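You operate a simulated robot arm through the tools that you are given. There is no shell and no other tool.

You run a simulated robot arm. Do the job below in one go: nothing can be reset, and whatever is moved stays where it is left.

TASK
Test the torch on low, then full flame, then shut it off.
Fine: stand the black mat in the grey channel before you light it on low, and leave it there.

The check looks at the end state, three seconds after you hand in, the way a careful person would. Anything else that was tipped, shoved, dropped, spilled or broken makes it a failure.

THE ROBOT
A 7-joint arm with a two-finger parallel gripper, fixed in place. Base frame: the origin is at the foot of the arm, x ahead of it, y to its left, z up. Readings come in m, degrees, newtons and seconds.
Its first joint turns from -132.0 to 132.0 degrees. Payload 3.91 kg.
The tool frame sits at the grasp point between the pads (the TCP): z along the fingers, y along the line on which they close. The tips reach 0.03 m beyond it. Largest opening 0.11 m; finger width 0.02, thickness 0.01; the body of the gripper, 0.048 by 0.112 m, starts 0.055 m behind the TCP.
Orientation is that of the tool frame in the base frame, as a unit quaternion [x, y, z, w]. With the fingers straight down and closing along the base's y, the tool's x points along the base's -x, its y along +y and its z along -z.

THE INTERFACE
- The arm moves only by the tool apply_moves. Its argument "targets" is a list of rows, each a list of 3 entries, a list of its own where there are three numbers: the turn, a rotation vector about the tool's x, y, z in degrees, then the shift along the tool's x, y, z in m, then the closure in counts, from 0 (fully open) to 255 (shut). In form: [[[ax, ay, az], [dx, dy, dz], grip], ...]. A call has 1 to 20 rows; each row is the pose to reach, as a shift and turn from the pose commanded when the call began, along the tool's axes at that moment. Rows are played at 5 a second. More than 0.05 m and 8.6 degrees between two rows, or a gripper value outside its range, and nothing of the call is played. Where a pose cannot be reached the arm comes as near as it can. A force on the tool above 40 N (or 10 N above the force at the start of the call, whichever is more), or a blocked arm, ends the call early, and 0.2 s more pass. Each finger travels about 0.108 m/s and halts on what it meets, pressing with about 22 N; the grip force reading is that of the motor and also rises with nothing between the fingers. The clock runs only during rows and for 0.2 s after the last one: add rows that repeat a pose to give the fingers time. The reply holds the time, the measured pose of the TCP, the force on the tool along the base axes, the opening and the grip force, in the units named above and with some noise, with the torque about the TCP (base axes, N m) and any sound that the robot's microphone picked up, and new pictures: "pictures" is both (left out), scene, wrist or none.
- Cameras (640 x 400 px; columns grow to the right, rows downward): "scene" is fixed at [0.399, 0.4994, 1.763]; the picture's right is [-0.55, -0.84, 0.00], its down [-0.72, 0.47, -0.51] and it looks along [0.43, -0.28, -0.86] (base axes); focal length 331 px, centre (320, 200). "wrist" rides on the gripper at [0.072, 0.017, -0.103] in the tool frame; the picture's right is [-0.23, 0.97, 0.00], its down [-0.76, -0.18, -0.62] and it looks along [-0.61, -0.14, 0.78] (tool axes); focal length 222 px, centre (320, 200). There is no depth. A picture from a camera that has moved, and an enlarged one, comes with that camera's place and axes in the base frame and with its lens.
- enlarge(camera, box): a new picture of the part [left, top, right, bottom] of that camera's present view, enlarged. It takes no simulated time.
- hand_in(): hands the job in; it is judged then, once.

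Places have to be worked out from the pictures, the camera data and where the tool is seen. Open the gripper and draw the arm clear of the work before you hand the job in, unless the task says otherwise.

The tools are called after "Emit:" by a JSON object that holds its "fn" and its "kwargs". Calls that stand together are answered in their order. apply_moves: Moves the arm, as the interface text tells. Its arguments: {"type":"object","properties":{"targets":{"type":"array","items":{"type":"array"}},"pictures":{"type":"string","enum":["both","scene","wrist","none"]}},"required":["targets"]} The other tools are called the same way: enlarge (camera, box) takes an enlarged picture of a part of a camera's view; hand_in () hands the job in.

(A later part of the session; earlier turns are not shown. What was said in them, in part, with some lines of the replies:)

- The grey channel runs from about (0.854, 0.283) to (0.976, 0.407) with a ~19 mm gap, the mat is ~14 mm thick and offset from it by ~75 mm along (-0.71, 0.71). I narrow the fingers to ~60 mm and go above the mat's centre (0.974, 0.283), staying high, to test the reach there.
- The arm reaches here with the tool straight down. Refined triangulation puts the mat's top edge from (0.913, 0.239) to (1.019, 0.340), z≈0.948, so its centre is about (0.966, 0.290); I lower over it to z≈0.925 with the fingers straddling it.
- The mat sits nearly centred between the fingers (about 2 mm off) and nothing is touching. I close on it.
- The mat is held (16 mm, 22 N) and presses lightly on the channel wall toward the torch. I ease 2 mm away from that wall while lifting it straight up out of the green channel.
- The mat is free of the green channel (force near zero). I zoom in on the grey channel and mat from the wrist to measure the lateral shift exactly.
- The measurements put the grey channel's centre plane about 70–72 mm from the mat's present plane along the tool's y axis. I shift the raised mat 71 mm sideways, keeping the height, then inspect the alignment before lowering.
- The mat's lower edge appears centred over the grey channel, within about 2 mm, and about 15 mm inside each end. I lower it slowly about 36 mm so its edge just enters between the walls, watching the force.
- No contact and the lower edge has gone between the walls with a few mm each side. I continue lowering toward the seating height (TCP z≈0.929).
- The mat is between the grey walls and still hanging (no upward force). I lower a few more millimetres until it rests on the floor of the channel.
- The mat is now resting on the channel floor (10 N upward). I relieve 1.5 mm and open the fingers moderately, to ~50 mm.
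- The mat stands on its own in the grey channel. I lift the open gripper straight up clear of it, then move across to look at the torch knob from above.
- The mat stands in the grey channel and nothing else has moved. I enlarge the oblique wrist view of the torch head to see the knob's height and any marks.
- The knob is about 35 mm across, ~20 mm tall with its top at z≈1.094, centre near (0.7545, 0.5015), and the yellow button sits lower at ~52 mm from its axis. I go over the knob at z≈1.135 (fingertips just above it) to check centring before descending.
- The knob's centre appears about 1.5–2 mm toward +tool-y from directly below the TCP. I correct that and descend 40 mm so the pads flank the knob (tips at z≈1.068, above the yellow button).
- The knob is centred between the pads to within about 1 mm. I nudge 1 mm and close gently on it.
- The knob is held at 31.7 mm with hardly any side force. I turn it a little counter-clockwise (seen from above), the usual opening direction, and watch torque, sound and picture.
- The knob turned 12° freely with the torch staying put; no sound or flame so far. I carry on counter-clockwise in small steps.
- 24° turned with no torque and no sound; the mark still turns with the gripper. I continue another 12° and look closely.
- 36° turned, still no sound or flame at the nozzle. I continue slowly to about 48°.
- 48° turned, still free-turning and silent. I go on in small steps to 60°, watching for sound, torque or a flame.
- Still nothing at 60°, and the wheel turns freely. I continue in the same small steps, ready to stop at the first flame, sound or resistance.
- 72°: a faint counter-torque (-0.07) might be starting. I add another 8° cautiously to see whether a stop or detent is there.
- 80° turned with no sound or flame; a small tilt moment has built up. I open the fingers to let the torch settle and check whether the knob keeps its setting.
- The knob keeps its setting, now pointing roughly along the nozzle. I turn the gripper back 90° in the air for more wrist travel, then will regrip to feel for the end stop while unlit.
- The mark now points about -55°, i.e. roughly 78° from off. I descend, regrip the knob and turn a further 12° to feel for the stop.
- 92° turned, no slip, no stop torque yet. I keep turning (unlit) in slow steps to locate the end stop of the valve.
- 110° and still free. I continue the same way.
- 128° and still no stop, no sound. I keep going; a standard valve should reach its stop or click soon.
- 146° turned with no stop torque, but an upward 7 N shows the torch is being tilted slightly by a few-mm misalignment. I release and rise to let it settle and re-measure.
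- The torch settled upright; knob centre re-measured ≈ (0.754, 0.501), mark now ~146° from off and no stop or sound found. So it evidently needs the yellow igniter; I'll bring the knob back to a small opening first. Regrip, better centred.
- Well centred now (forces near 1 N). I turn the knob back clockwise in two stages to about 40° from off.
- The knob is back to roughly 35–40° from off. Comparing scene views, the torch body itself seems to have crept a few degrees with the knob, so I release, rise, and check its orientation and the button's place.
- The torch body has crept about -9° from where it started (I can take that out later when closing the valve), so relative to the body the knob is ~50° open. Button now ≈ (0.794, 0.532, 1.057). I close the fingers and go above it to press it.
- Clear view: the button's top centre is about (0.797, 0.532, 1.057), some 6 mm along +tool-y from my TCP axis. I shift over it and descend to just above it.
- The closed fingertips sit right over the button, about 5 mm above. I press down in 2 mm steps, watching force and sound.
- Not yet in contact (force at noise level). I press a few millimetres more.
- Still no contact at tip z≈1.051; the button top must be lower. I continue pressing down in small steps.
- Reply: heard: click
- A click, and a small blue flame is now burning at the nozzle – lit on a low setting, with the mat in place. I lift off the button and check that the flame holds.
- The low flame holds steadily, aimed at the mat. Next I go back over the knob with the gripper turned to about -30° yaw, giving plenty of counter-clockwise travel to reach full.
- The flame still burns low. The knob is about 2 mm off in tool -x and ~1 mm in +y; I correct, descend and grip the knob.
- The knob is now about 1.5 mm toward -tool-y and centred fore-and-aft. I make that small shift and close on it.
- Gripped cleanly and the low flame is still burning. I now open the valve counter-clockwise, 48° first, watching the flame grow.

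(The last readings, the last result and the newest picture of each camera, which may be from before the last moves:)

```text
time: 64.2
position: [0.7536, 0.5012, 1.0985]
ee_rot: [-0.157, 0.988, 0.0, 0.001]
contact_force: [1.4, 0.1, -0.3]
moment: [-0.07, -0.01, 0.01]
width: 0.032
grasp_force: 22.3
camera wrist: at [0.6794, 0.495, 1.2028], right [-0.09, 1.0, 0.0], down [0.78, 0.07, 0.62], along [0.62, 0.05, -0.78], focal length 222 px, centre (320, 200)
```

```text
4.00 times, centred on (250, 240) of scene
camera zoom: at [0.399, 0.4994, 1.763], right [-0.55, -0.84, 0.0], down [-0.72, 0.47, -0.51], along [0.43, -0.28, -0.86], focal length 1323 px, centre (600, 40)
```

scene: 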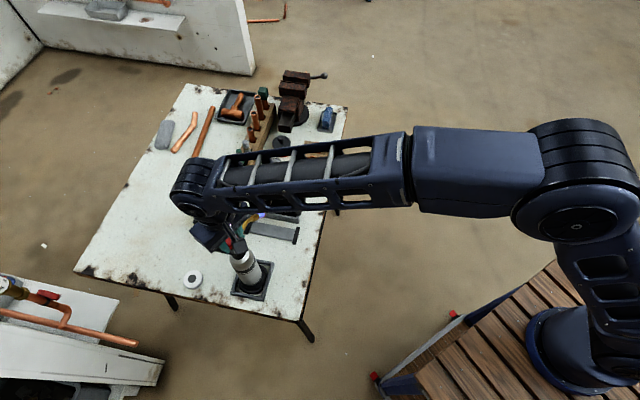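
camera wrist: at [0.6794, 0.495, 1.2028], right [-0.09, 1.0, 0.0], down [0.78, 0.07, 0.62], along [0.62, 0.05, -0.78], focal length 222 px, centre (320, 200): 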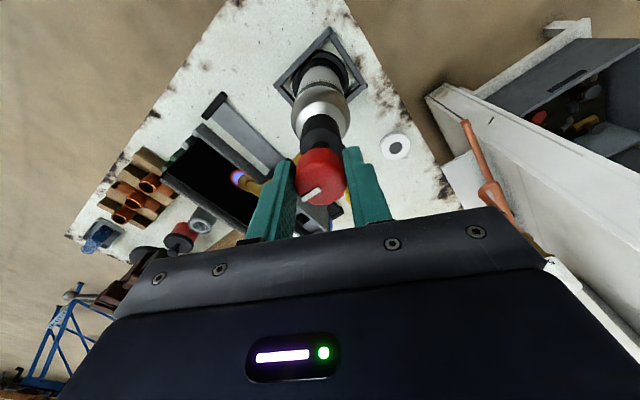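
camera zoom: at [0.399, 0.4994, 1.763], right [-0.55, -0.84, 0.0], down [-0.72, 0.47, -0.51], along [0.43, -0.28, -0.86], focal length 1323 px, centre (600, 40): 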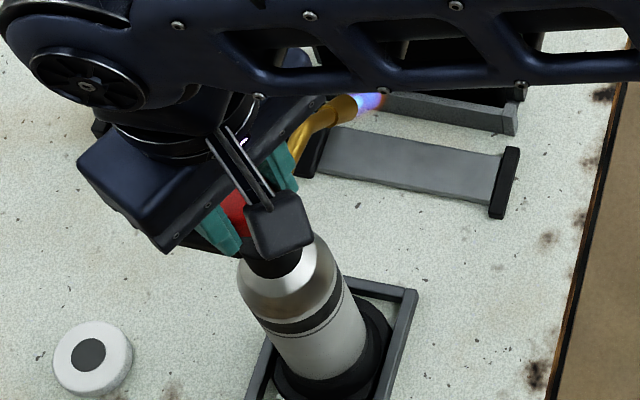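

Flame still small at about 95° open. I continue opening, another 48°.

Emit:
{"fn": "apply_moves", "kwargs": {"targets": [[[0, 0, -6], [0, 0, 0], 190], [[0, 0, -12], [0, 0, 0], 190], [[0, 0, -18], [0, 0, 0], 190], [[0, 0, -24], [0, 0, 0], 190], [[0, 0, -30], [0, 0, 0], 190], [[0, 0, -36], [0, 0, 0], 190], [[0, 0, -42], [0, 0, 0], 190], [[0, 0, -48], [0, 0, 0], 190], [[0, 0, -48], [0, 0, 0], 190]], "pictures": "both"}}

Emit:
{"fn": "enlarge", "kwargs": {"camera": "wrist", "box": [140, 40, 400, 220]}}

Emit:
{"fn": "enlarge", "kwargs": {"camera": "scene", "box": [190, 190, 310, 290]}}

```text
time: 66.2
position: [0.7529, 0.5023, 1.0986]
ee_rot: [-0.545, 0.838, 0.0, 0.001]
contact_force: [1.9, -2.0, 9.4]
moment: [-0.09, -0.04, -0.03]
width: 0.0318
grasp_force: 21.5
camera wrist: at [0.7077, 0.4425, 1.2032], right [-0.8, 0.6, 0.0], down [0.47, 0.62, 0.62], along [0.38, 0.5, -0.78], focal length 222 px, centre (320, 200)
```

scene: 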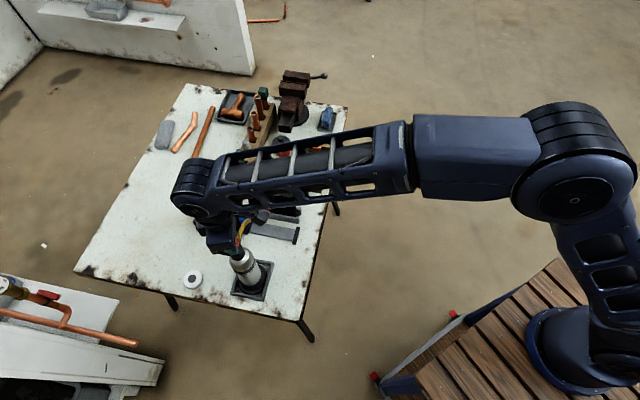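
wrist: 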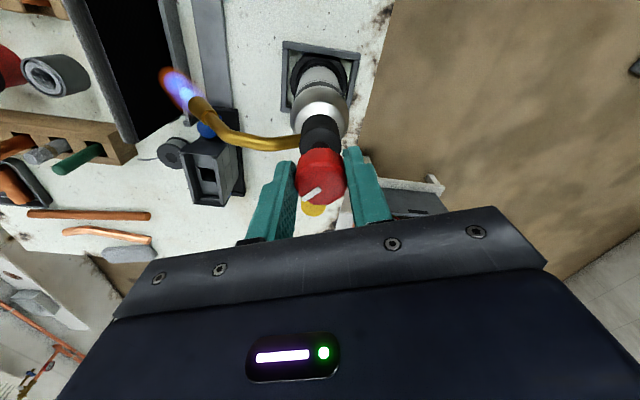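

```text
2.22 times, centred on (270, 130) of wrist
camera zoom: at [0.7077, 0.4425, 1.2032], right [-0.8, 0.6, 0.0], down [0.47, 0.62, 0.62], along [0.38, 0.5, -0.78], focal length 494 px, centre (431, 356)
```

zoom: 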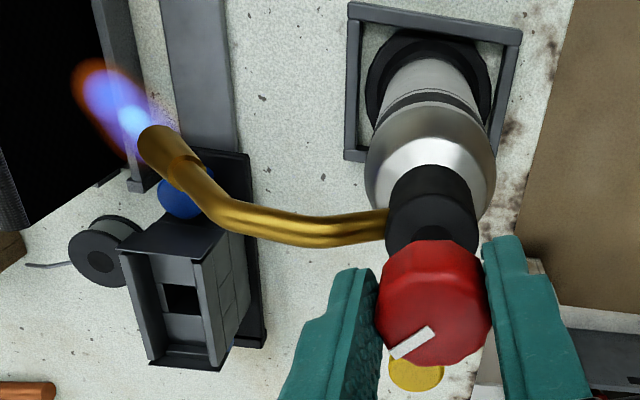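

```text
4.00 times, centred on (250, 240) of scene
camera zoom: at [0.399, 0.4994, 1.763], right [-0.55, -0.84, 0.0], down [-0.72, 0.47, -0.51], along [0.43, -0.28, -0.86], focal length 1323 px, centre (600, 40)
```

zoom: 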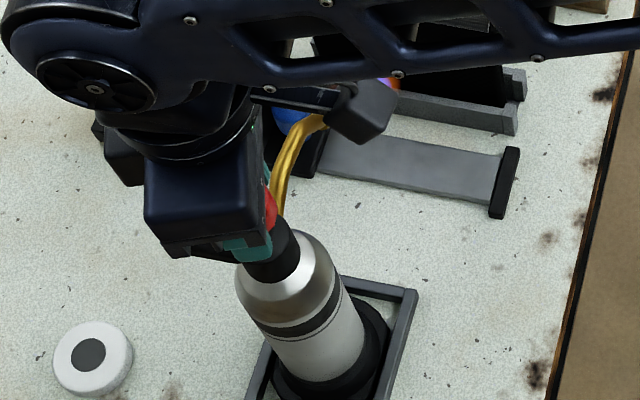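

The flame has grown to a large one now, around 135–140° open. An upward 9 N shows slight wedging again, so I release to let the torch settle and look at the flame and the mat.

Emit:
{"fn": "apply_moves", "kwargs": {"targets": [[[0, 0, 0], [0, 0, 0], 165], [[0, 0, 0], [0, 0, 0], 139], [[0, 0, 0], [0, 0, 0], 139], [[0, 0, 0], [0, 0, -0.03], 139], [[0, 0, 0], [0, 0, -0.06], 139], [[0, 0, 0], [0, 0, -0.06], 139]], "pictures": "both"}}

Emit:
{"fn": "enlarge", "kwargs": {"camera": "wrist", "box": [140, 20, 400, 200]}}

Emit:
{"fn": "enlarge", "kwargs": {"camera": "scene", "box": [190, 190, 310, 290]}}

```text
time: 67.6
position: [0.7539, 0.502, 1.1576]
ee_rot: [-0.545, 0.838, -0.001, -0.001]
contact_force: [-0.4, 0.3, 0.1]
moment: [0.03, 0.01, 0.01]
width: 0.0501
grasp_force: 0.1
camera wrist: at [0.7092, 0.4427, 1.2623], right [-0.8, 0.6, 0.0], down [0.47, 0.62, 0.62], along [0.38, 0.5, -0.78], focal length 222 px, centre (320, 200)
```

scene: 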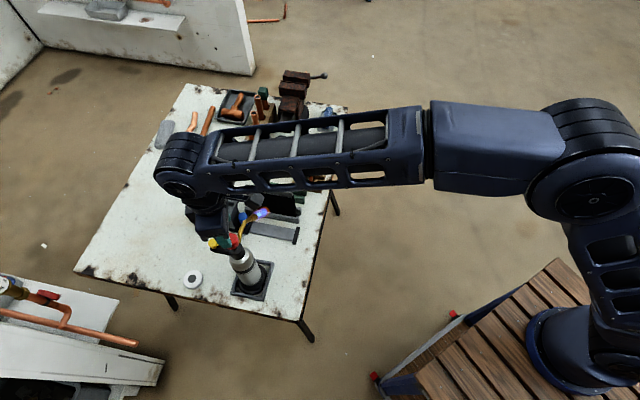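
wrist: 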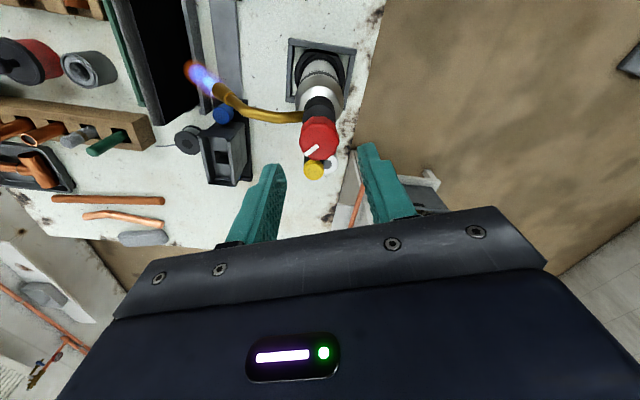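

```text
2.22 times, centred on (270, 110) of wrist
camera zoom: at [0.7092, 0.4427, 1.2623], right [-0.8, 0.6, 0.0], down [0.47, 0.62, 0.62], along [0.38, 0.5, -0.78], focal length 494 px, centre (431, 400)
```

zoom: 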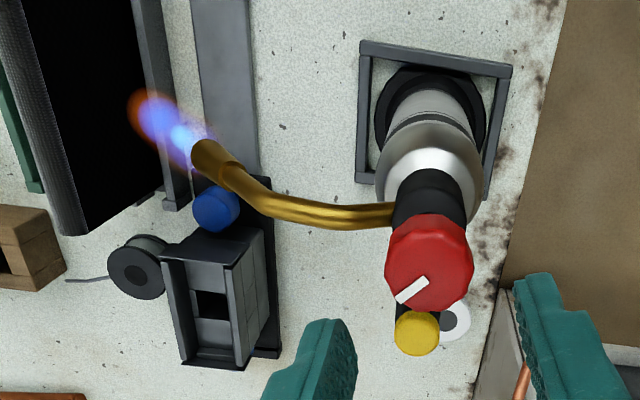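

```text
4.00 times, centred on (250, 240) of scene
camera zoom: at [0.399, 0.4994, 1.763], right [-0.55, -0.84, 0.0], down [-0.72, 0.47, -0.51], along [0.43, -0.28, -0.86], focal length 1323 px, centre (600, 40)
```

zoom: 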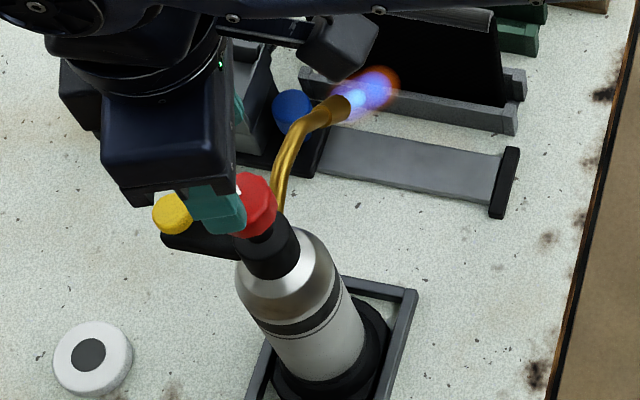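

The torch settled upright at its original heading, large flame burning on the mat's side. To be sure this is full, I regrip and open further toward the stop.

Emit:
{"fn": "apply_moves", "kwargs": {"targets": [[[0, 0, 0], [0, -0.0003, 0.02], 139], [[0, 0, 0], [0, -0.0003, 0.04], 139], [[0, 0, 0], [0, -0.0003, 0.0595], 139], [[0, 0, 0], [0, -0.0003, 0.0595], 160], [[0, 0, 0], [0, -0.0003, 0.0595], 175], [[0, 0, 0], [0, -0.0003, 0.0595], 190], [[0, 0, 0], [0, -0.0003, 0.0595], 190]], "pictures": "none"}}

Emit:
{"fn": "apply_moves", "kwargs": {"targets": [[[0, 0, -4], [0, 0, 0], 190], [[0, 0, -8], [0, 0, 0], 190], [[0, 0, -12], [0, 0, 0], 190], [[0, 0, -16], [0, 0, 0], 190], [[0, 0, -20], [0, 0, 0], 190], [[0, 0, -24], [0, 0, 0], 190], [[0, 0, -24], [0, 0, 0], 190]], "pictures": "both"}}

Emit:
{"fn": "enlarge", "kwargs": {"camera": "wrist", "box": [140, 20, 400, 200]}}

Emit:
{"fn": "enlarge", "kwargs": {"camera": "scene", "box": [190, 190, 310, 290]}}

```text
time: 69.2
position: [0.7552, 0.5002, 1.0985]
ee_rot: [-0.545, 0.839, 0.0, 0.0]
contact_force: [1.9, -0.4, 0.5]
moment: [0.03, -0.05, 0.01]
width: 0.0319
grasp_force: 21.9
```

```text
time: 70.8
position: [0.754, 0.4998, 1.0984]
ee_rot: [-0.707, 0.707, -0.001, 0.0]
contact_force: [0.2, -0.1, -0.2]
moment: [-0.03, -0.05, -0.15]
width: 0.0314
grasp_force: 21.6
camera wrist: at [0.7373, 0.428, 1.2038], right [-0.97, 0.23, 0.0], down [0.18, 0.76, 0.62], along [0.14, 0.61, -0.78], focal length 222 px, centre (320, 200)
```

scene: 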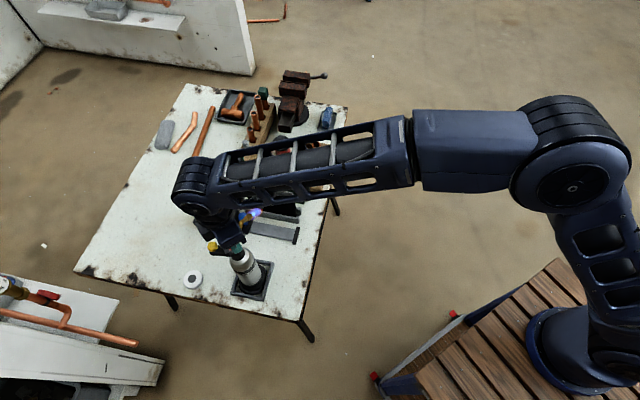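
wrist: 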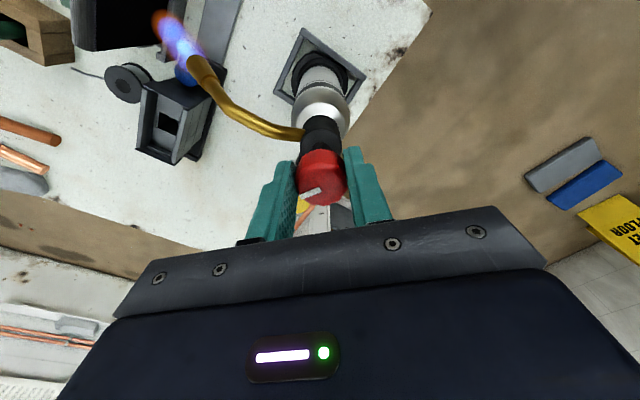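

```text
2.22 times, centred on (270, 110) of wrist
camera zoom: at [0.7373, 0.428, 1.2038], right [-0.97, 0.23, 0.0], down [0.18, 0.76, 0.62], along [0.14, 0.61, -0.78], focal length 494 px, centre (431, 400)
```

zoom: 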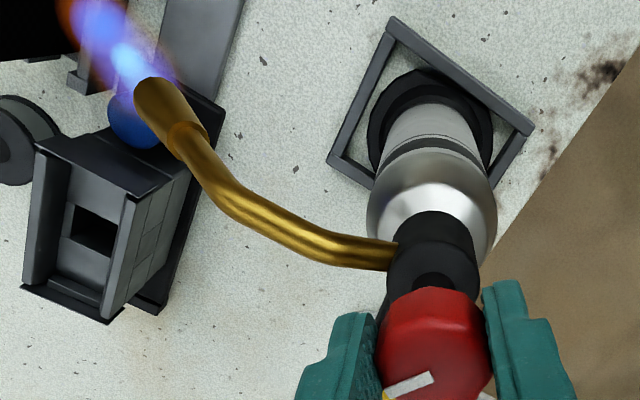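

```text
4.00 times, centred on (250, 240) of scene
camera zoom: at [0.399, 0.4994, 1.763], right [-0.55, -0.84, 0.0], down [-0.72, 0.47, -0.51], along [0.43, -0.28, -0.86], focal length 1323 px, centre (600, 40)
```

zoom: 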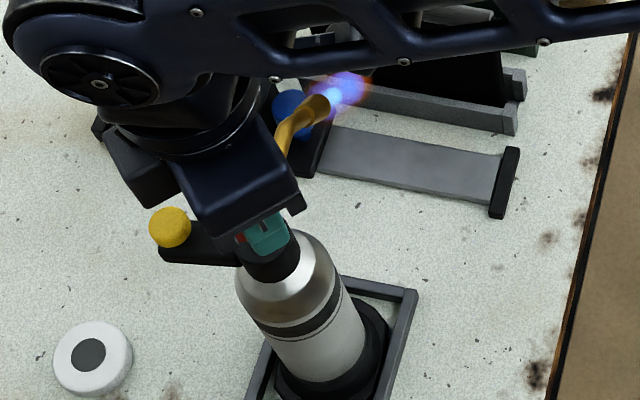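

The flame stays the same large size and a counter-torque of -0.15 N·m plus the body starting to turn shows the valve is at its full-open stop. Full flame is tested; now I turn clockwise to shut it off, watching the flame and the torch's heading.

Emit:
{"fn": "apply_moves", "kwargs": {"targets": [[[0, 0, 6], [0, 0, 0], 190], [[0, 0, 12], [0, 0, 0], 190], [[0, 0, 18], [0, 0, 0], 190], [[0, 0, 24], [0, 0, 0], 190], [[0, 0, 30], [0, 0, 0], 190], [[0, 0, 36], [0, 0, 0], 190], [[0, 0, 42], [0, 0, 0], 190], [[0, 0, 48], [0, 0, 0], 190], [[0, 0, 48], [0, 0, 0], 190]], "pictures": "both"}}

Emit:
{"fn": "enlarge", "kwargs": {"camera": "wrist", "box": [140, 40, 400, 220]}}

Emit:
{"fn": "enlarge", "kwargs": {"camera": "scene", "box": [190, 190, 310, 290]}}

```text
time: 72.8
position: [0.7536, 0.5019, 1.0985]
ee_rot: [-0.358, 0.934, 0.0, 0.0]
contact_force: [-1.7, -0.3, 0.3]
moment: [-0.04, 0.17, 0.05]
width: 0.0317
grasp_force: 22.0
camera wrist: at [0.6893, 0.4661, 1.2039], right [-0.48, 0.88, 0.0], down [0.69, 0.38, 0.62], along [0.55, 0.3, -0.78], focal length 222 px, centre (320, 200)
```

scene: 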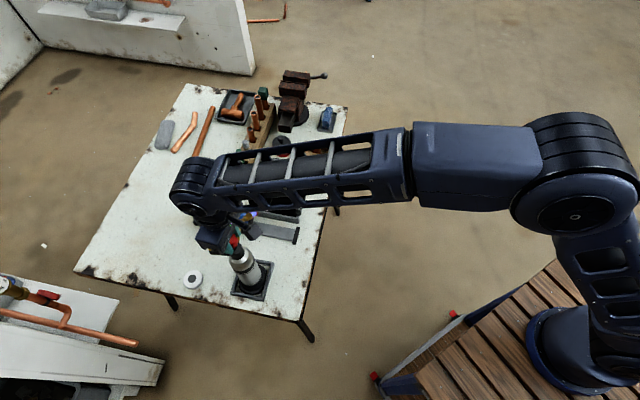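
wrist: 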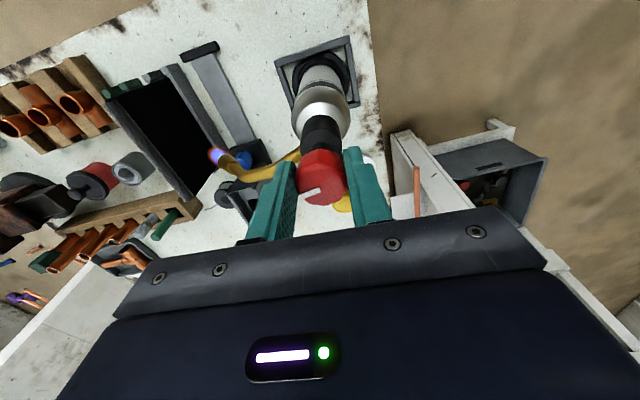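

```text
2.22 times, centred on (270, 130) of wrist
camera zoom: at [0.6893, 0.4661, 1.2039], right [-0.48, 0.88, 0.0], down [0.69, 0.38, 0.62], along [0.55, 0.3, -0.78], focal length 494 px, centre (431, 356)
```

zoom: 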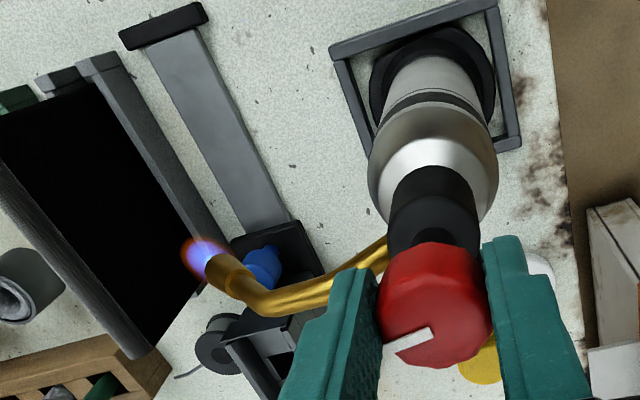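

```text
4.00 times, centred on (250, 240) of scene
camera zoom: at [0.399, 0.4994, 1.763], right [-0.55, -0.84, 0.0], down [-0.72, 0.47, -0.51], along [0.43, -0.28, -0.86], focal length 1323 px, centre (600, 40)
```

zoom: 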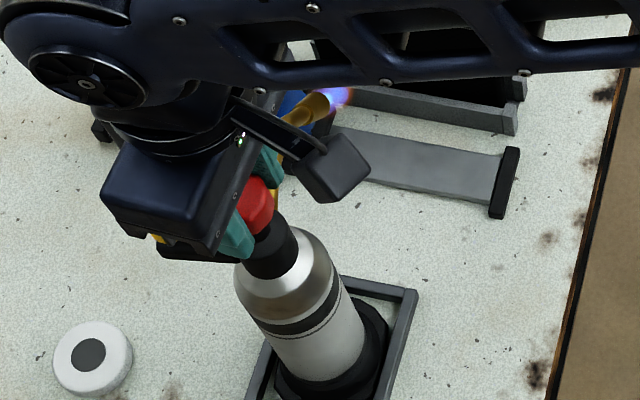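

The flame has dropped back to small; the nozzle is still turned ~10° counter-clockwise. I continue clockwise.

Emit:
{"fn": "apply_moves", "kwargs": {"targets": [[[0, 0, 6], [0, 0, 0], 190], [[0, 0, 12], [0, 0, 0], 190], [[0, 0, 18], [0, 0, 0], 190], [[0, 0, 24], [0, 0, 0], 190], [[0, 0, 30], [0, 0, 0], 190], [[0, 0, 36], [0, 0, 0], 190], [[0, 0, 42], [0, 0, 0], 190], [[0, 0, 42], [0, 0, 0], 190]], "pictures": "both"}}

Emit:
{"fn": "enlarge", "kwargs": {"camera": "wrist", "box": [140, 40, 400, 220]}}

Emit:
{"fn": "enlarge", "kwargs": {"camera": "scene", "box": [190, 190, 310, 290]}}

```text
time: 74.6
position: [0.754, 0.5002, 1.0997]
ee_rot: [0.001, 1.0, 0.0, 0.0]
contact_force: [-1.8, 2.1, 2.5]
moment: [0.11, 0.44, 0.03]
width: 0.0318
grasp_force: 22.2
camera wrist: at [0.6818, 0.5177, 1.2041], right [0.23, 0.97, 0.0], down [0.76, -0.18, 0.62], along [0.61, -0.14, -0.78], focal length 222 px, centre (320, 200)
```

scene: 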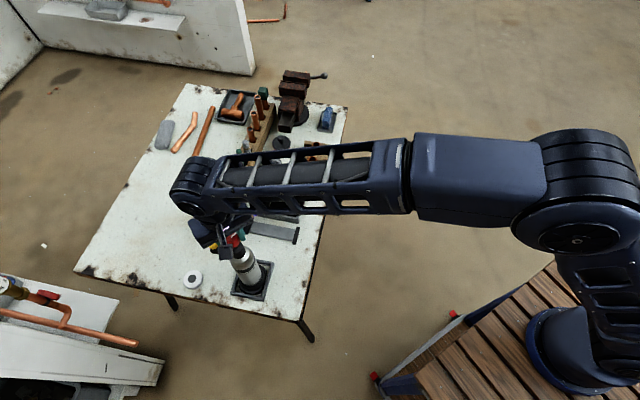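
wrist: 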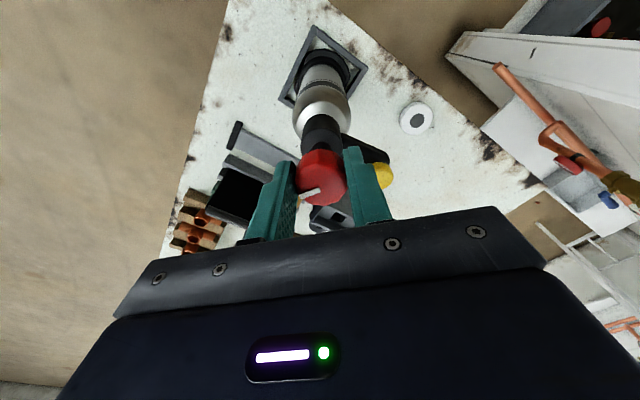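

```text
2.22 times, centred on (270, 130) of wrist
camera zoom: at [0.6818, 0.5177, 1.2041], right [0.23, 0.97, 0.0], down [0.76, -0.18, 0.62], along [0.61, -0.14, -0.78], focal length 494 px, centre (431, 356)
```

zoom: 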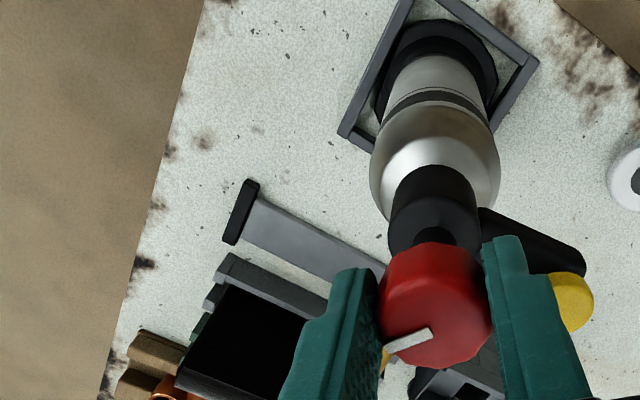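

```text
4.00 times, centred on (250, 240) of scene
camera zoom: at [0.399, 0.4994, 1.763], right [-0.55, -0.84, 0.0], down [-0.72, 0.47, -0.51], along [0.43, -0.28, -0.86], focal length 1323 px, centre (600, 40)
```

zoom: 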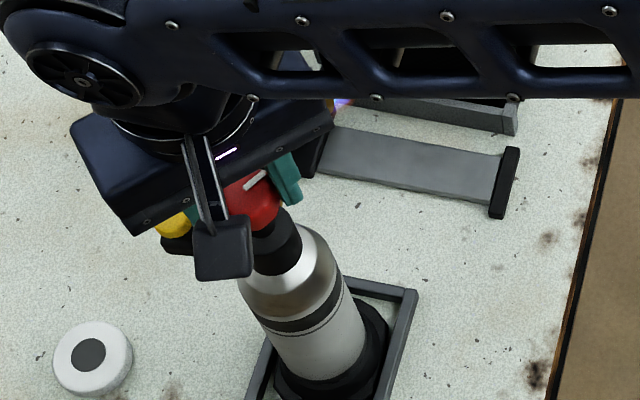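

Low flame is still on with ~60° to go, the torch back near its original heading, but a tilt moment has built up. I release, let it settle, and turn the gripper to +45° for the last part.

Emit:
{"fn": "apply_moves", "kwargs": {"targets": [[[0, 0, 0], [0, 0, 0], 165], [[0, 0, 0], [0, 0, 0], 139], [[0, 0, 0], [0, 0, 0], 139], [[0, 0, 0], [0, 0, -0.03], 139], [[0, 0, 0], [0, 0, -0.06], 139], [[0, 0, -8], [0, 0, -0.06], 139], [[0, 0, -16], [0, 0, -0.06], 139], [[0, 0, -24], [0, 0, -0.06], 139], [[0, 0, -32], [0, 0, -0.06], 139], [[0, 0, -40], [0, 0, -0.06], 139], [[0, 0, -45], [0, 0, -0.06], 139], [[0, 0, -45], [0, 0, -0.06], 139]], "pictures": "both"}}

Emit:
{"fn": "enlarge", "kwargs": {"camera": "wrist", "box": [240, 80, 400, 200]}}

Emit:
{"fn": "enlarge", "kwargs": {"camera": "scene", "box": [190, 190, 310, 290]}}

```text
time: 77.2
position: [0.7539, 0.5016, 1.1593]
ee_rot: [-0.383, 0.924, 0.0, 0.001]
contact_force: [0.0, 0.0, 0.6]
moment: [-0.03, 0.04, 0.02]
width: 0.0503
grasp_force: 0.0
camera wrist: at [0.6916, 0.4617, 1.2638], right [-0.53, 0.85, 0.0], down [0.66, 0.41, 0.62], along [0.53, 0.33, -0.78], focal length 222 px, centre (320, 200)
```

scene: 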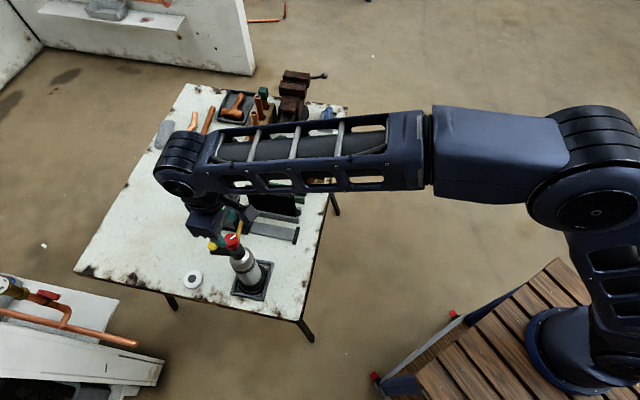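
wrist: 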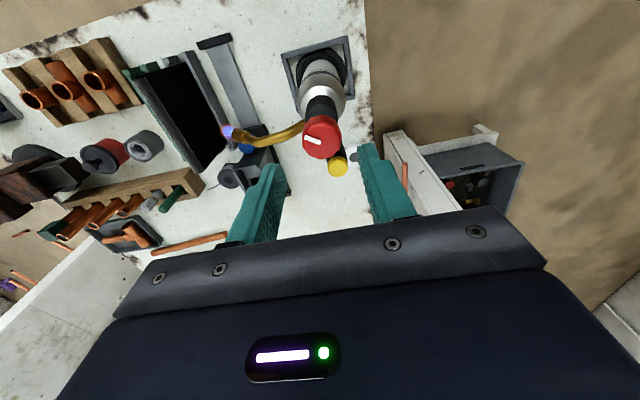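

```text
3.33 times, centred on (320, 140) of wrist
camera zoom: at [0.6916, 0.4617, 1.2638], right [-0.53, 0.85, 0.0], down [0.66, 0.41, 0.62], along [0.53, 0.33, -0.78], focal length 740 px, centre (320, 400)
```

zoom: 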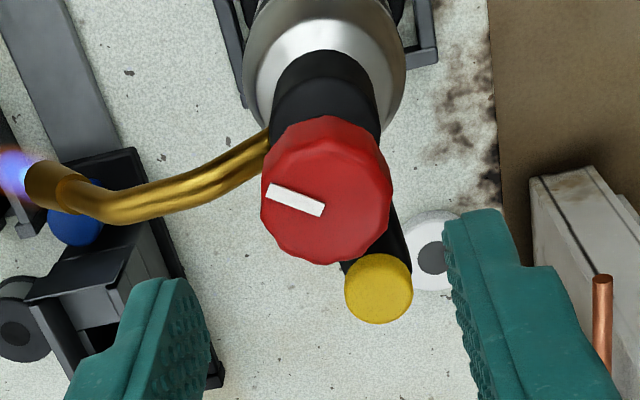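

```text
4.00 times, centred on (250, 240) of scene
camera zoom: at [0.399, 0.4994, 1.763], right [-0.55, -0.84, 0.0], down [-0.72, 0.47, -0.51], along [0.43, -0.28, -0.86], focal length 1323 px, centre (600, 40)
```

zoom: 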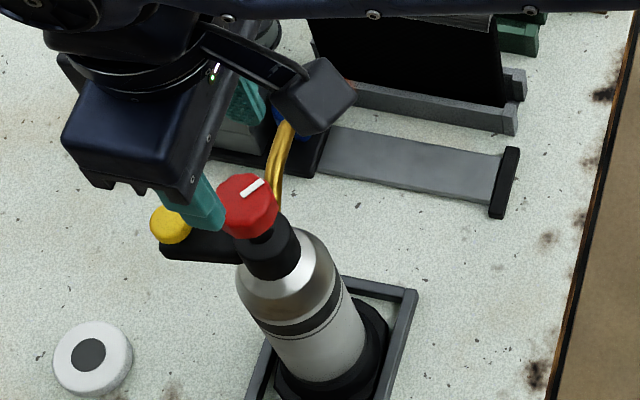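

Knob is centred under the gripper; it reads about 47° open, body about +6° from its original heading, small flame on. I descend, grip, and turn clockwise 36° toward off.

Emit:
{"fn": "apply_moves", "kwargs": {"targets": [[[0, 0, 0], [0, 0.0007, 0.02], 139], [[0, 0, 0], [0, 0.0007, 0.04], 139], [[0, 0, 0], [0, 0.0007, 0.061], 139], [[0, 0, 0], [0, 0.0007, 0.061], 160], [[0, 0, 0], [0, 0.0007, 0.061], 175], [[0, 0, 0], [0, 0.0007, 0.061], 190], [[0, 0, 0], [0, 0.0007, 0.061], 190]], "pictures": "none"}}

Emit:
{"fn": "apply_moves", "kwargs": {"targets": [[[0, 0, 6], [0, 0, 0], 190], [[0, 0, 12], [0, 0, 0], 190], [[0, 0, 18], [0, 0, 0], 190], [[0, 0, 24], [0, 0, 0], 190], [[0, 0, 30], [0, 0, 0], 190], [[0, 0, 36], [0, 0, 0], 190], [[0, 0, 36], [0, 0, 0], 190]], "pictures": "both"}}

Emit:
{"fn": "enlarge", "kwargs": {"camera": "wrist", "box": [140, 40, 400, 220]}}

Emit:
{"fn": "enlarge", "kwargs": {"camera": "scene", "box": [190, 190, 310, 290]}}

```text
time: 78.8
position: [0.7533, 0.5009, 1.0968]
ee_rot: [-0.383, 0.924, -0.001, 0.0]
contact_force: [-1.4, 1.0, -0.5]
moment: [0.08, 0.02, -0.02]
width: 0.032
grasp_force: 22.4
```

```text
time: 80.4
position: [0.7538, 0.5005, 1.0986]
ee_rot: [-0.078, 0.997, 0.0, -0.001]
contact_force: [-0.2, -0.3, -0.1]
moment: [0.03, 0.04, 0.02]
width: 0.0318
grasp_force: 22.4
camera wrist: at [0.6792, 0.507, 1.2023], right [0.07, 1.0, 0.0], down [0.78, -0.06, 0.62], along [0.62, -0.05, -0.78], focal length 222 px, centre (320, 200)
```

scene: 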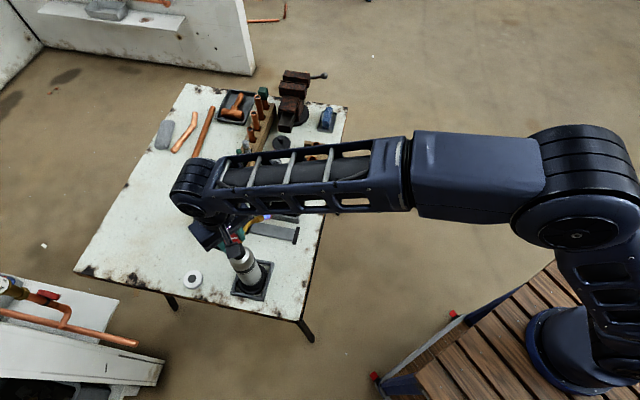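
wrist: 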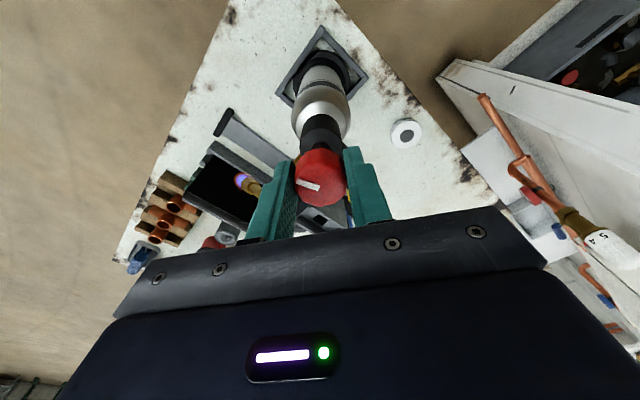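

```text
2.22 times, centred on (270, 130) of wrist
camera zoom: at [0.6792, 0.507, 1.2023], right [0.07, 1.0, 0.0], down [0.78, -0.06, 0.62], along [0.62, -0.05, -0.78], focal length 494 px, centre (431, 356)
```

zoom: 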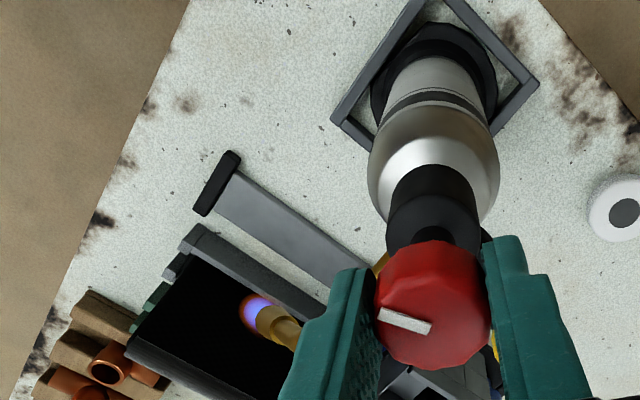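

```text
4.00 times, centred on (250, 240) of scene
camera zoom: at [0.399, 0.4994, 1.763], right [-0.55, -0.84, 0.0], down [-0.72, 0.47, -0.51], along [0.43, -0.28, -0.86], focal length 1323 px, centre (600, 40)
```

zoom: 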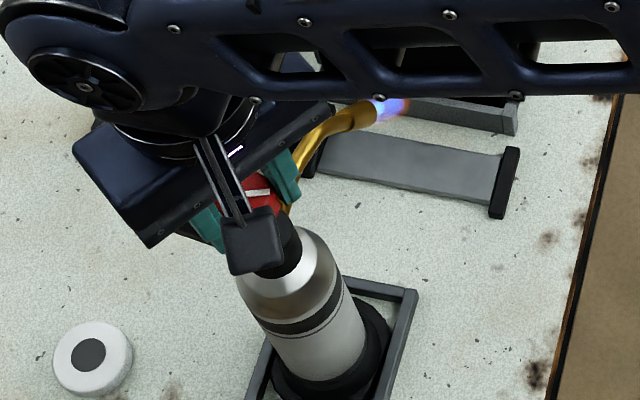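

The body was dragged ~14° clockwise with the knob this time (heading now about -9° from original), small flame still on. I take weight off the base by lifting ~1.5 mm and turn the whole torch back about 9° counter-clockwise, then set it down.

Emit:
{"fn": "apply_moves", "kwargs": {"targets": [[[0, 0, 0], [0, 0, -0.0008], 190], [[0, 0, 0], [0, 0, -0.0015], 190], [[0, 0, -3], [0, 0, -0.0015], 190], [[0, 0, -6], [0, 0, -0.0015], 190], [[0, 0, -9], [0, 0, -0.0015], 190], [[0, 0, -9], [0, 0, -0.0015], 190]], "pictures": "both"}}

Emit:
{"fn": "enlarge", "kwargs": {"camera": "wrist", "box": [140, 40, 400, 220]}}

Emit:
{"fn": "enlarge", "kwargs": {"camera": "scene", "box": [190, 190, 310, 290]}}

```text
time: 81.8
position: [0.7541, 0.5005, 1.0987]
ee_rot: [-0.156, 0.988, 0.0, 0.0]
contact_force: [-0.3, 0.1, -7.1]
moment: [0.0, 0.02, -0.04]
width: 0.0319
grasp_force: 22.2
camera wrist: at [0.6799, 0.4953, 1.2028], right [-0.09, 1.0, 0.0], down [0.78, 0.07, 0.62], along [0.62, 0.05, -0.78], focal length 222 px, centre (320, 200)
```

scene: 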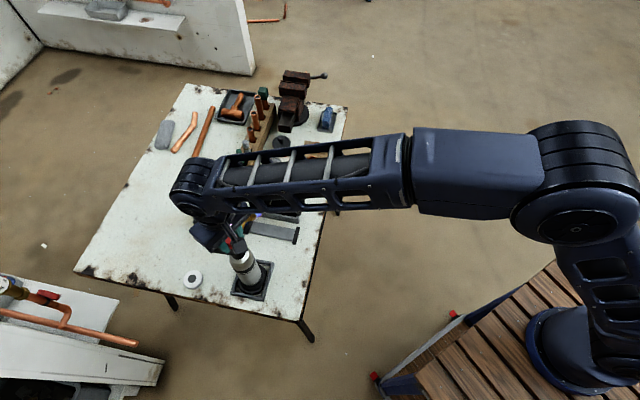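
wrist: 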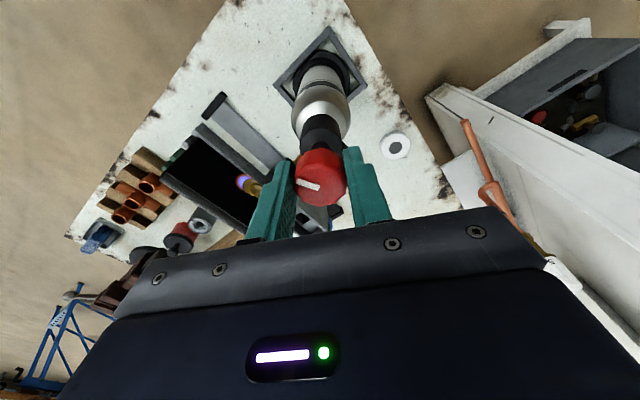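

```text
2.22 times, centred on (270, 130) of wrist
camera zoom: at [0.6799, 0.4953, 1.2028], right [-0.09, 1.0, 0.0], down [0.78, 0.07, 0.62], along [0.62, 0.05, -0.78], focal length 494 px, centre (431, 356)
```

zoom: 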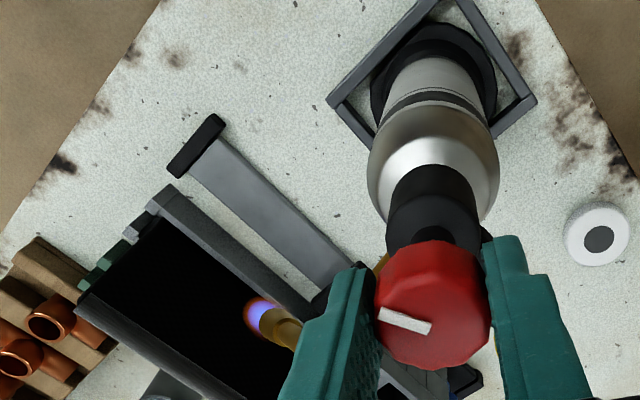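

```text
4.00 times, centred on (250, 240) of scene
camera zoom: at [0.399, 0.4994, 1.763], right [-0.55, -0.84, 0.0], down [-0.72, 0.47, -0.51], along [0.43, -0.28, -0.86], focal length 1323 px, centre (600, 40)
```

zoom: 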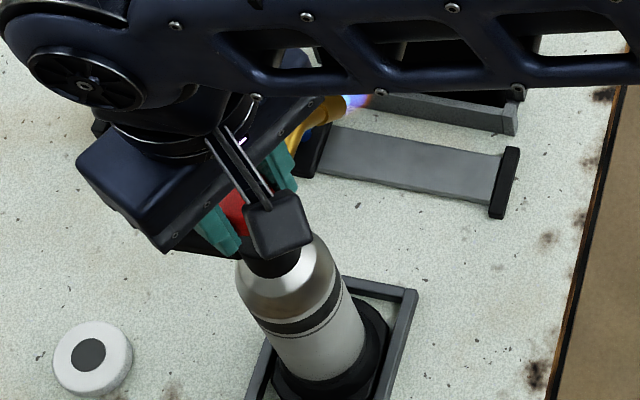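

That worked: the torch turned as a whole and the nozzle is back near its original heading. Now I press down lightly (to hold the base) and turn the knob clockwise to shut the flame off.

Emit:
{"fn": "apply_moves", "kwargs": {"targets": [[[0, 0, 0], [0, 0, 0.0015], 190], [[0, 0, 0], [0, 0, 0.003], 190], [[0, 0, 4], [0, 0, 0.003], 190], [[0, 0, 8], [0, 0, 0.003], 190], [[0, 0, 12], [0, 0, 0.003], 190], [[0, 0, 16], [0, 0, 0.003], 190], [[0, 0, 20], [0, 0, 0.003], 190], [[0, 0, 20], [0, 0, 0.003], 190]], "pictures": "both"}}

Emit:
{"fn": "enlarge", "kwargs": {"camera": "wrist", "box": [140, 40, 400, 220]}}

Emit:
{"fn": "enlarge", "kwargs": {"camera": "scene", "box": [190, 190, 310, 290]}}

```text
time: 83.6
position: [0.7547, 0.5003, 1.0969]
ee_rot: [0.018, 1.0, 0.0, 0.0]
contact_force: [-0.4, 0.6, -1.3]
moment: [0.03, 0.09, 0.02]
width: 0.0315
grasp_force: 21.7
camera wrist: at [0.6821, 0.5208, 1.2013], right [0.26, 0.97, 0.0], down [0.75, -0.2, 0.62], along [0.6, -0.16, -0.78], focal length 222 px, centre (320, 200)
```

scene: 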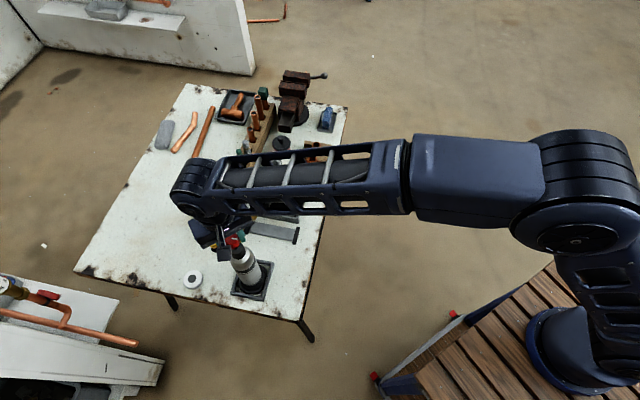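
wrist: 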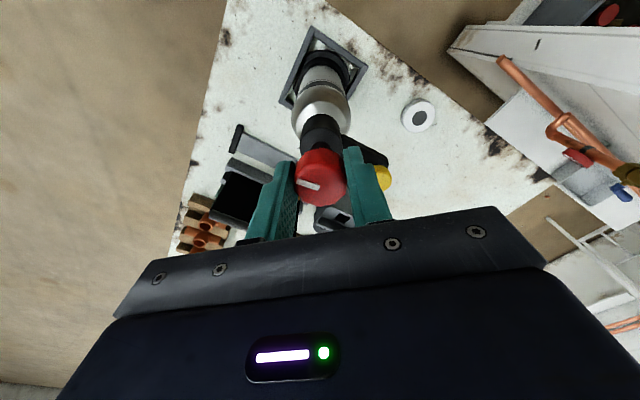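

```text
2.22 times, centred on (270, 130) of wrist
camera zoom: at [0.6821, 0.5208, 1.2013], right [0.26, 0.97, 0.0], down [0.75, -0.2, 0.62], along [0.6, -0.16, -0.78], focal length 494 px, centre (431, 356)
```

zoom: 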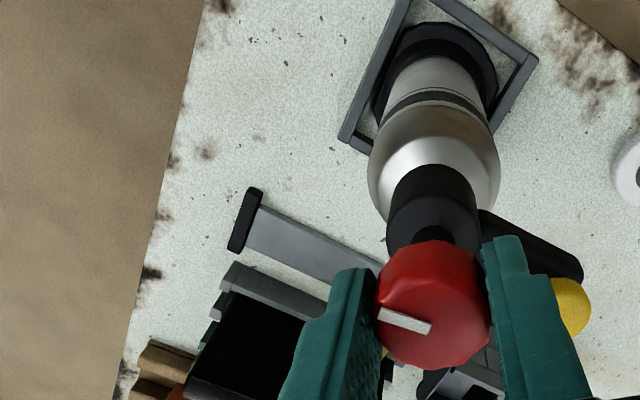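

```text
4.00 times, centred on (250, 240) of scene
camera zoom: at [0.399, 0.4994, 1.763], right [-0.55, -0.84, 0.0], down [-0.72, 0.47, -0.51], along [0.43, -0.28, -0.86], focal length 1323 px, centre (600, 40)
```

zoom: 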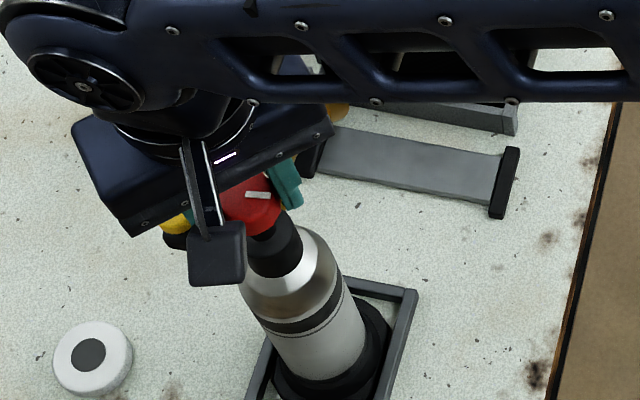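

The flame is out and the torch kept its heading; by my estimate the mark is still ~4–5° short of its original off position. I turn it the last few degrees, pressing lightly.

Emit:
{"fn": "apply_moves", "kwargs": {"targets": [[[0, 0, 1], [0, 0, 0.001], 190], [[0, 0, 3], [0, 0, 0.001], 190], [[0, 0, 5], [0, 0, 0.001], 190], [[0, 0, 5], [0, 0, 0.001], 190]], "pictures": "none"}}

Emit:
{"fn": "apply_moves", "kwargs": {"targets": [[[0, 0, 0], [0, 0, -0.001], 190], [[0, 0, 0], [0, 0, -0.001], 165], [[0, 0, 0], [0, 0, -0.001], 139], [[0, 0, 0], [0, 0, -0.001], 139], [[0, 0, 0], [0, 0, -0.03], 139], [[0, 0, 0], [0, 0, -0.07], 139], [[0, 0, 0], [0, 0, -0.11], 139], [[0, 0, 0], [0.04, 0, -0.14], 139], [[0, 0, 0], [0.08, 0, -0.16], 139], [[0, 0, 0], [0.12, 0, -0.18], 139], [[0, 0, 0], [0.12, 0, -0.18], 139]], "pictures": "both"}}

Emit:
{"fn": "enlarge", "kwargs": {"camera": "wrist", "box": [240, 80, 400, 200]}}

Emit:
{"fn": "enlarge", "kwargs": {"camera": "scene", "box": [190, 190, 310, 290]}}

```text
time: 84.6
position: [0.7521, 0.502, 1.0965]
ee_rot: [0.061, 0.998, 0.001, 0.001]
contact_force: [0.7, 4.1, 12.4]
moment: [0.1, -0.06, 0.03]
width: 0.0318
grasp_force: 21.8
```

```text
time: 87.0
position: [0.636, 0.5139, 1.2766]
ee_rot: [0.061, 0.998, 0.0, 0.0]
contact_force: [0.5, -0.2, -0.2]
moment: [-0.02, -0.02, -0.03]
width: 0.0502
grasp_force: 0.1
camera wrist: at [0.5669, 0.54, 1.3812], right [0.34, 0.94, 0.0], down [0.73, -0.27, 0.62], along [0.59, -0.21, -0.78], focal length 222 px, centre (320, 200)
```

scene: 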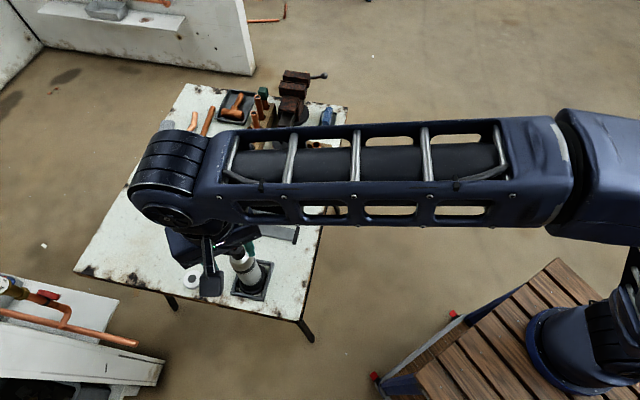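
wrist: 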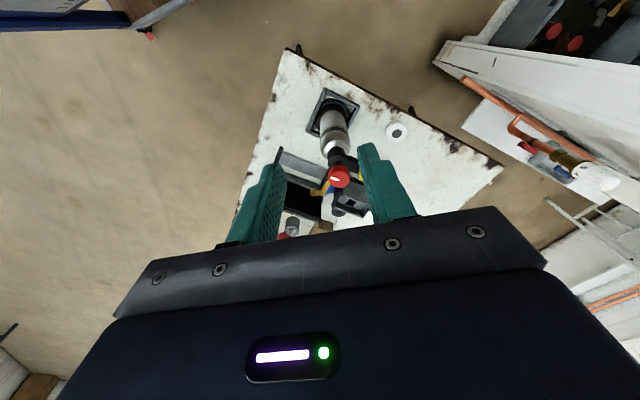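

```text
3.33 times, centred on (320, 140) of wrist
camera zoom: at [0.5669, 0.54, 1.3812], right [0.34, 0.94, 0.0], down [0.73, -0.27, 0.62], along [0.59, -0.21, -0.78], focal length 740 px, centre (320, 400)
```

zoom: 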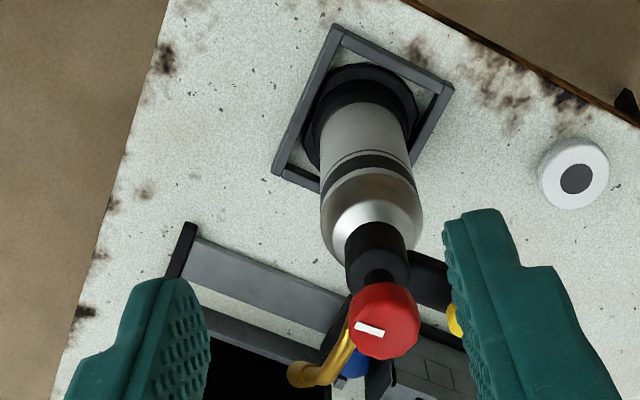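

```text
4.00 times, centred on (250, 240) of scene
camera zoom: at [0.399, 0.4994, 1.763], right [-0.55, -0.84, 0.0], down [-0.72, 0.47, -0.51], along [0.43, -0.28, -0.86], focal length 1323 px, centre (600, 40)
```

zoom: 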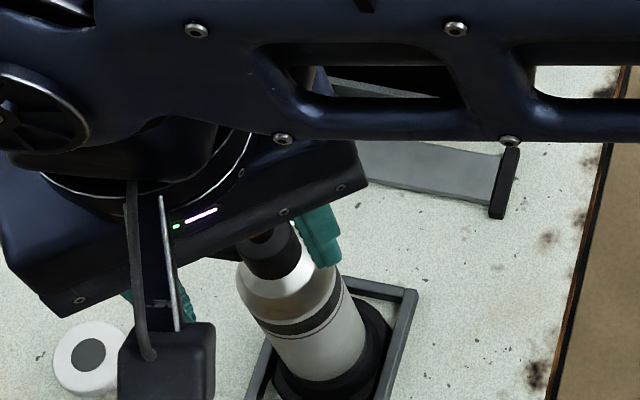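

No flame is visible in the wrist view. I draw the arm back and up, away from the table, to give the scene camera a clear view for a final check.

Emit:
{"fn": "apply_moves", "kwargs": {"targets": [[[0, 0, 0], [0, 0, -0.04], 139], [[0, 0, 0], [0.002, -0.04, -0.06], 100], [[0, 0, 0], [0.004, -0.085, -0.075], 50], [[0, 0, 0], [0.006, -0.13, -0.085], 0], [[0, 0, 0], [0.008, -0.175, -0.095], 0], [[0, 0, 0], [0.01, -0.22, -0.1], 0], [[0, 0, 0], [0.012, -0.265, -0.105], 0], [[0, 0, 0], [0.015, -0.31, -0.11], 0], [[0, 0, 0], [0.018, -0.345, -0.11], 0], [[0, 0, 0], [0.018, -0.345, -0.11], 0]], "pictures": "both"}}

Emit:
{"fn": "enlarge", "kwargs": {"camera": "scene", "box": [170, 160, 330, 310]}}

Emit:
{"fn": "enlarge", "kwargs": {"camera": "scene", "box": [205, 205, 275, 255]}}

Emit:
{"fn": "enlarge", "kwargs": {"camera": "wrist", "box": [280, 30, 580, 240]}}

```text
time: 89.2
position: [0.5807, 0.1755, 1.3865]
ee_rot: [0.061, 0.998, 0.0, 0.0]
contact_force: [0.1, -0.2, -0.2]
moment: [-0.02, 0.01, 0.0]
width: 0.11
grasp_force: 0.1
camera wrist: at [0.5111, 0.2016, 1.4914], right [0.34, 0.94, 0.0], down [0.73, -0.27, 0.62], along [0.58, -0.21, -0.78], focal length 222 px, centre (320, 200)
```

scene: 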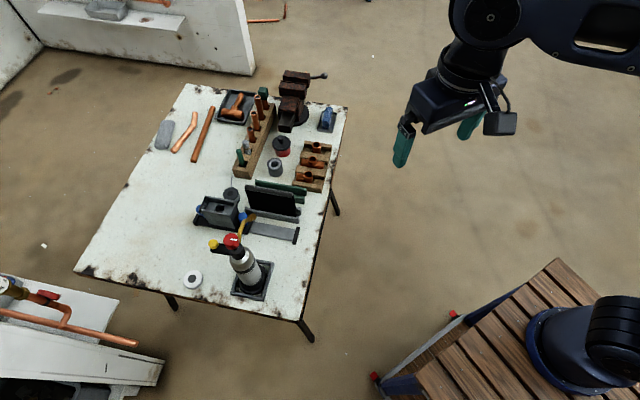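
wrist: 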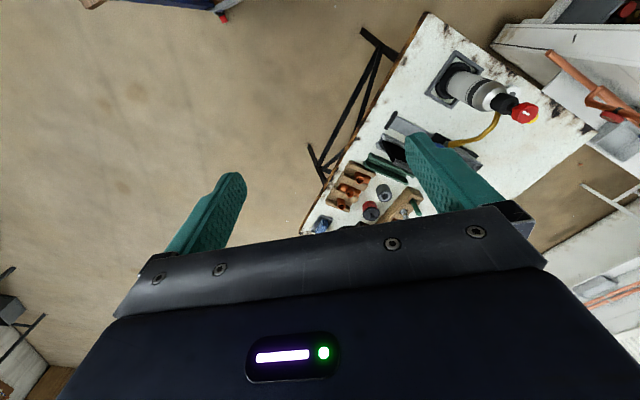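

```text
2.67 times, centred on (250, 235) of scene
camera zoom: at [0.399, 0.4994, 1.763], right [-0.55, -0.84, 0.0], down [-0.72, 0.47, -0.51], along [0.43, -0.28, -0.86], focal length 882 px, centre (507, 107)
```

zoom: 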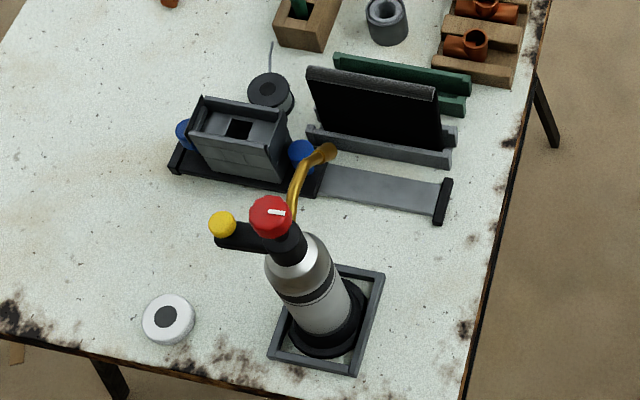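

```text
8.00 times, centred on (240, 230) of scene
camera zoom: at [0.399, 0.4994, 1.763], right [-0.55, -0.84, 0.0], down [-0.72, 0.47, -0.51], along [0.43, -0.28, -0.86], focal length 2647 px, centre (960, -40)
```

zoom: 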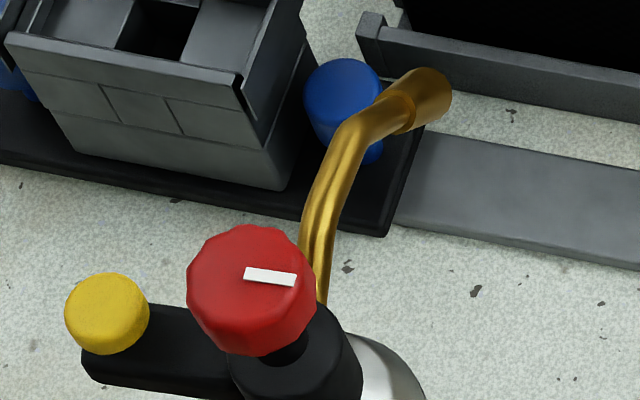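

```text
1.90 times, centred on (430, 135) of wrist
camera zoom: at [0.5111, 0.2016, 1.4914], right [0.34, 0.94, 0.0], down [0.73, -0.27, 0.62], along [0.58, -0.21, -0.78], focal length 423 px, centre (110, 324)
```

zoom: 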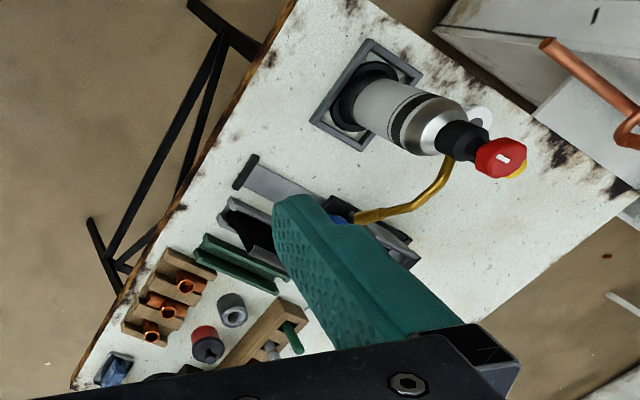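

The scene shows the flame out, the knob's mark back at its starting direction, the torch upright in its tray at about its original heading, and the black mat standing in the grey channel. Nothing else looks moved, the gripper is open and the arm is clear, so I hand in.

Emit:
{"fn": "hand_in", "kwargs": {}}

```text
The job is handed in.
```

The torch was lit on low, run up to full flame and shut off. The black mat was standing in the grey channel before I lit it and is still there.

- **Low:** I opened the knob to about 50° and pressed the yellow igniter. It clicked and a small blue flame held steadily, pointing at the mat.
- **Full:** The flame grew to its large size by about 130° open and stayed that size up to the end stop.
- **Off:** I closed the knob until the flame went out. Its white mark is back at about the starting direction, perhaps a few degrees past it.

- **Gas ran unlit:** Before lighting, I turned the knob open to roughly 140° and back while looking for the low setting. I didn't yet know the igniter was needed, so gas may have flowed unlit for about 30 seconds.
- **Torch moved slightly:** The torch body dragged round with the knob several times. I turned it back before shutting off, and it now stands upright in its tray within about 3° of its original heading.

In the final pictures nothing else on the table looks moved. The gripper is open and the arm is clear of the table.
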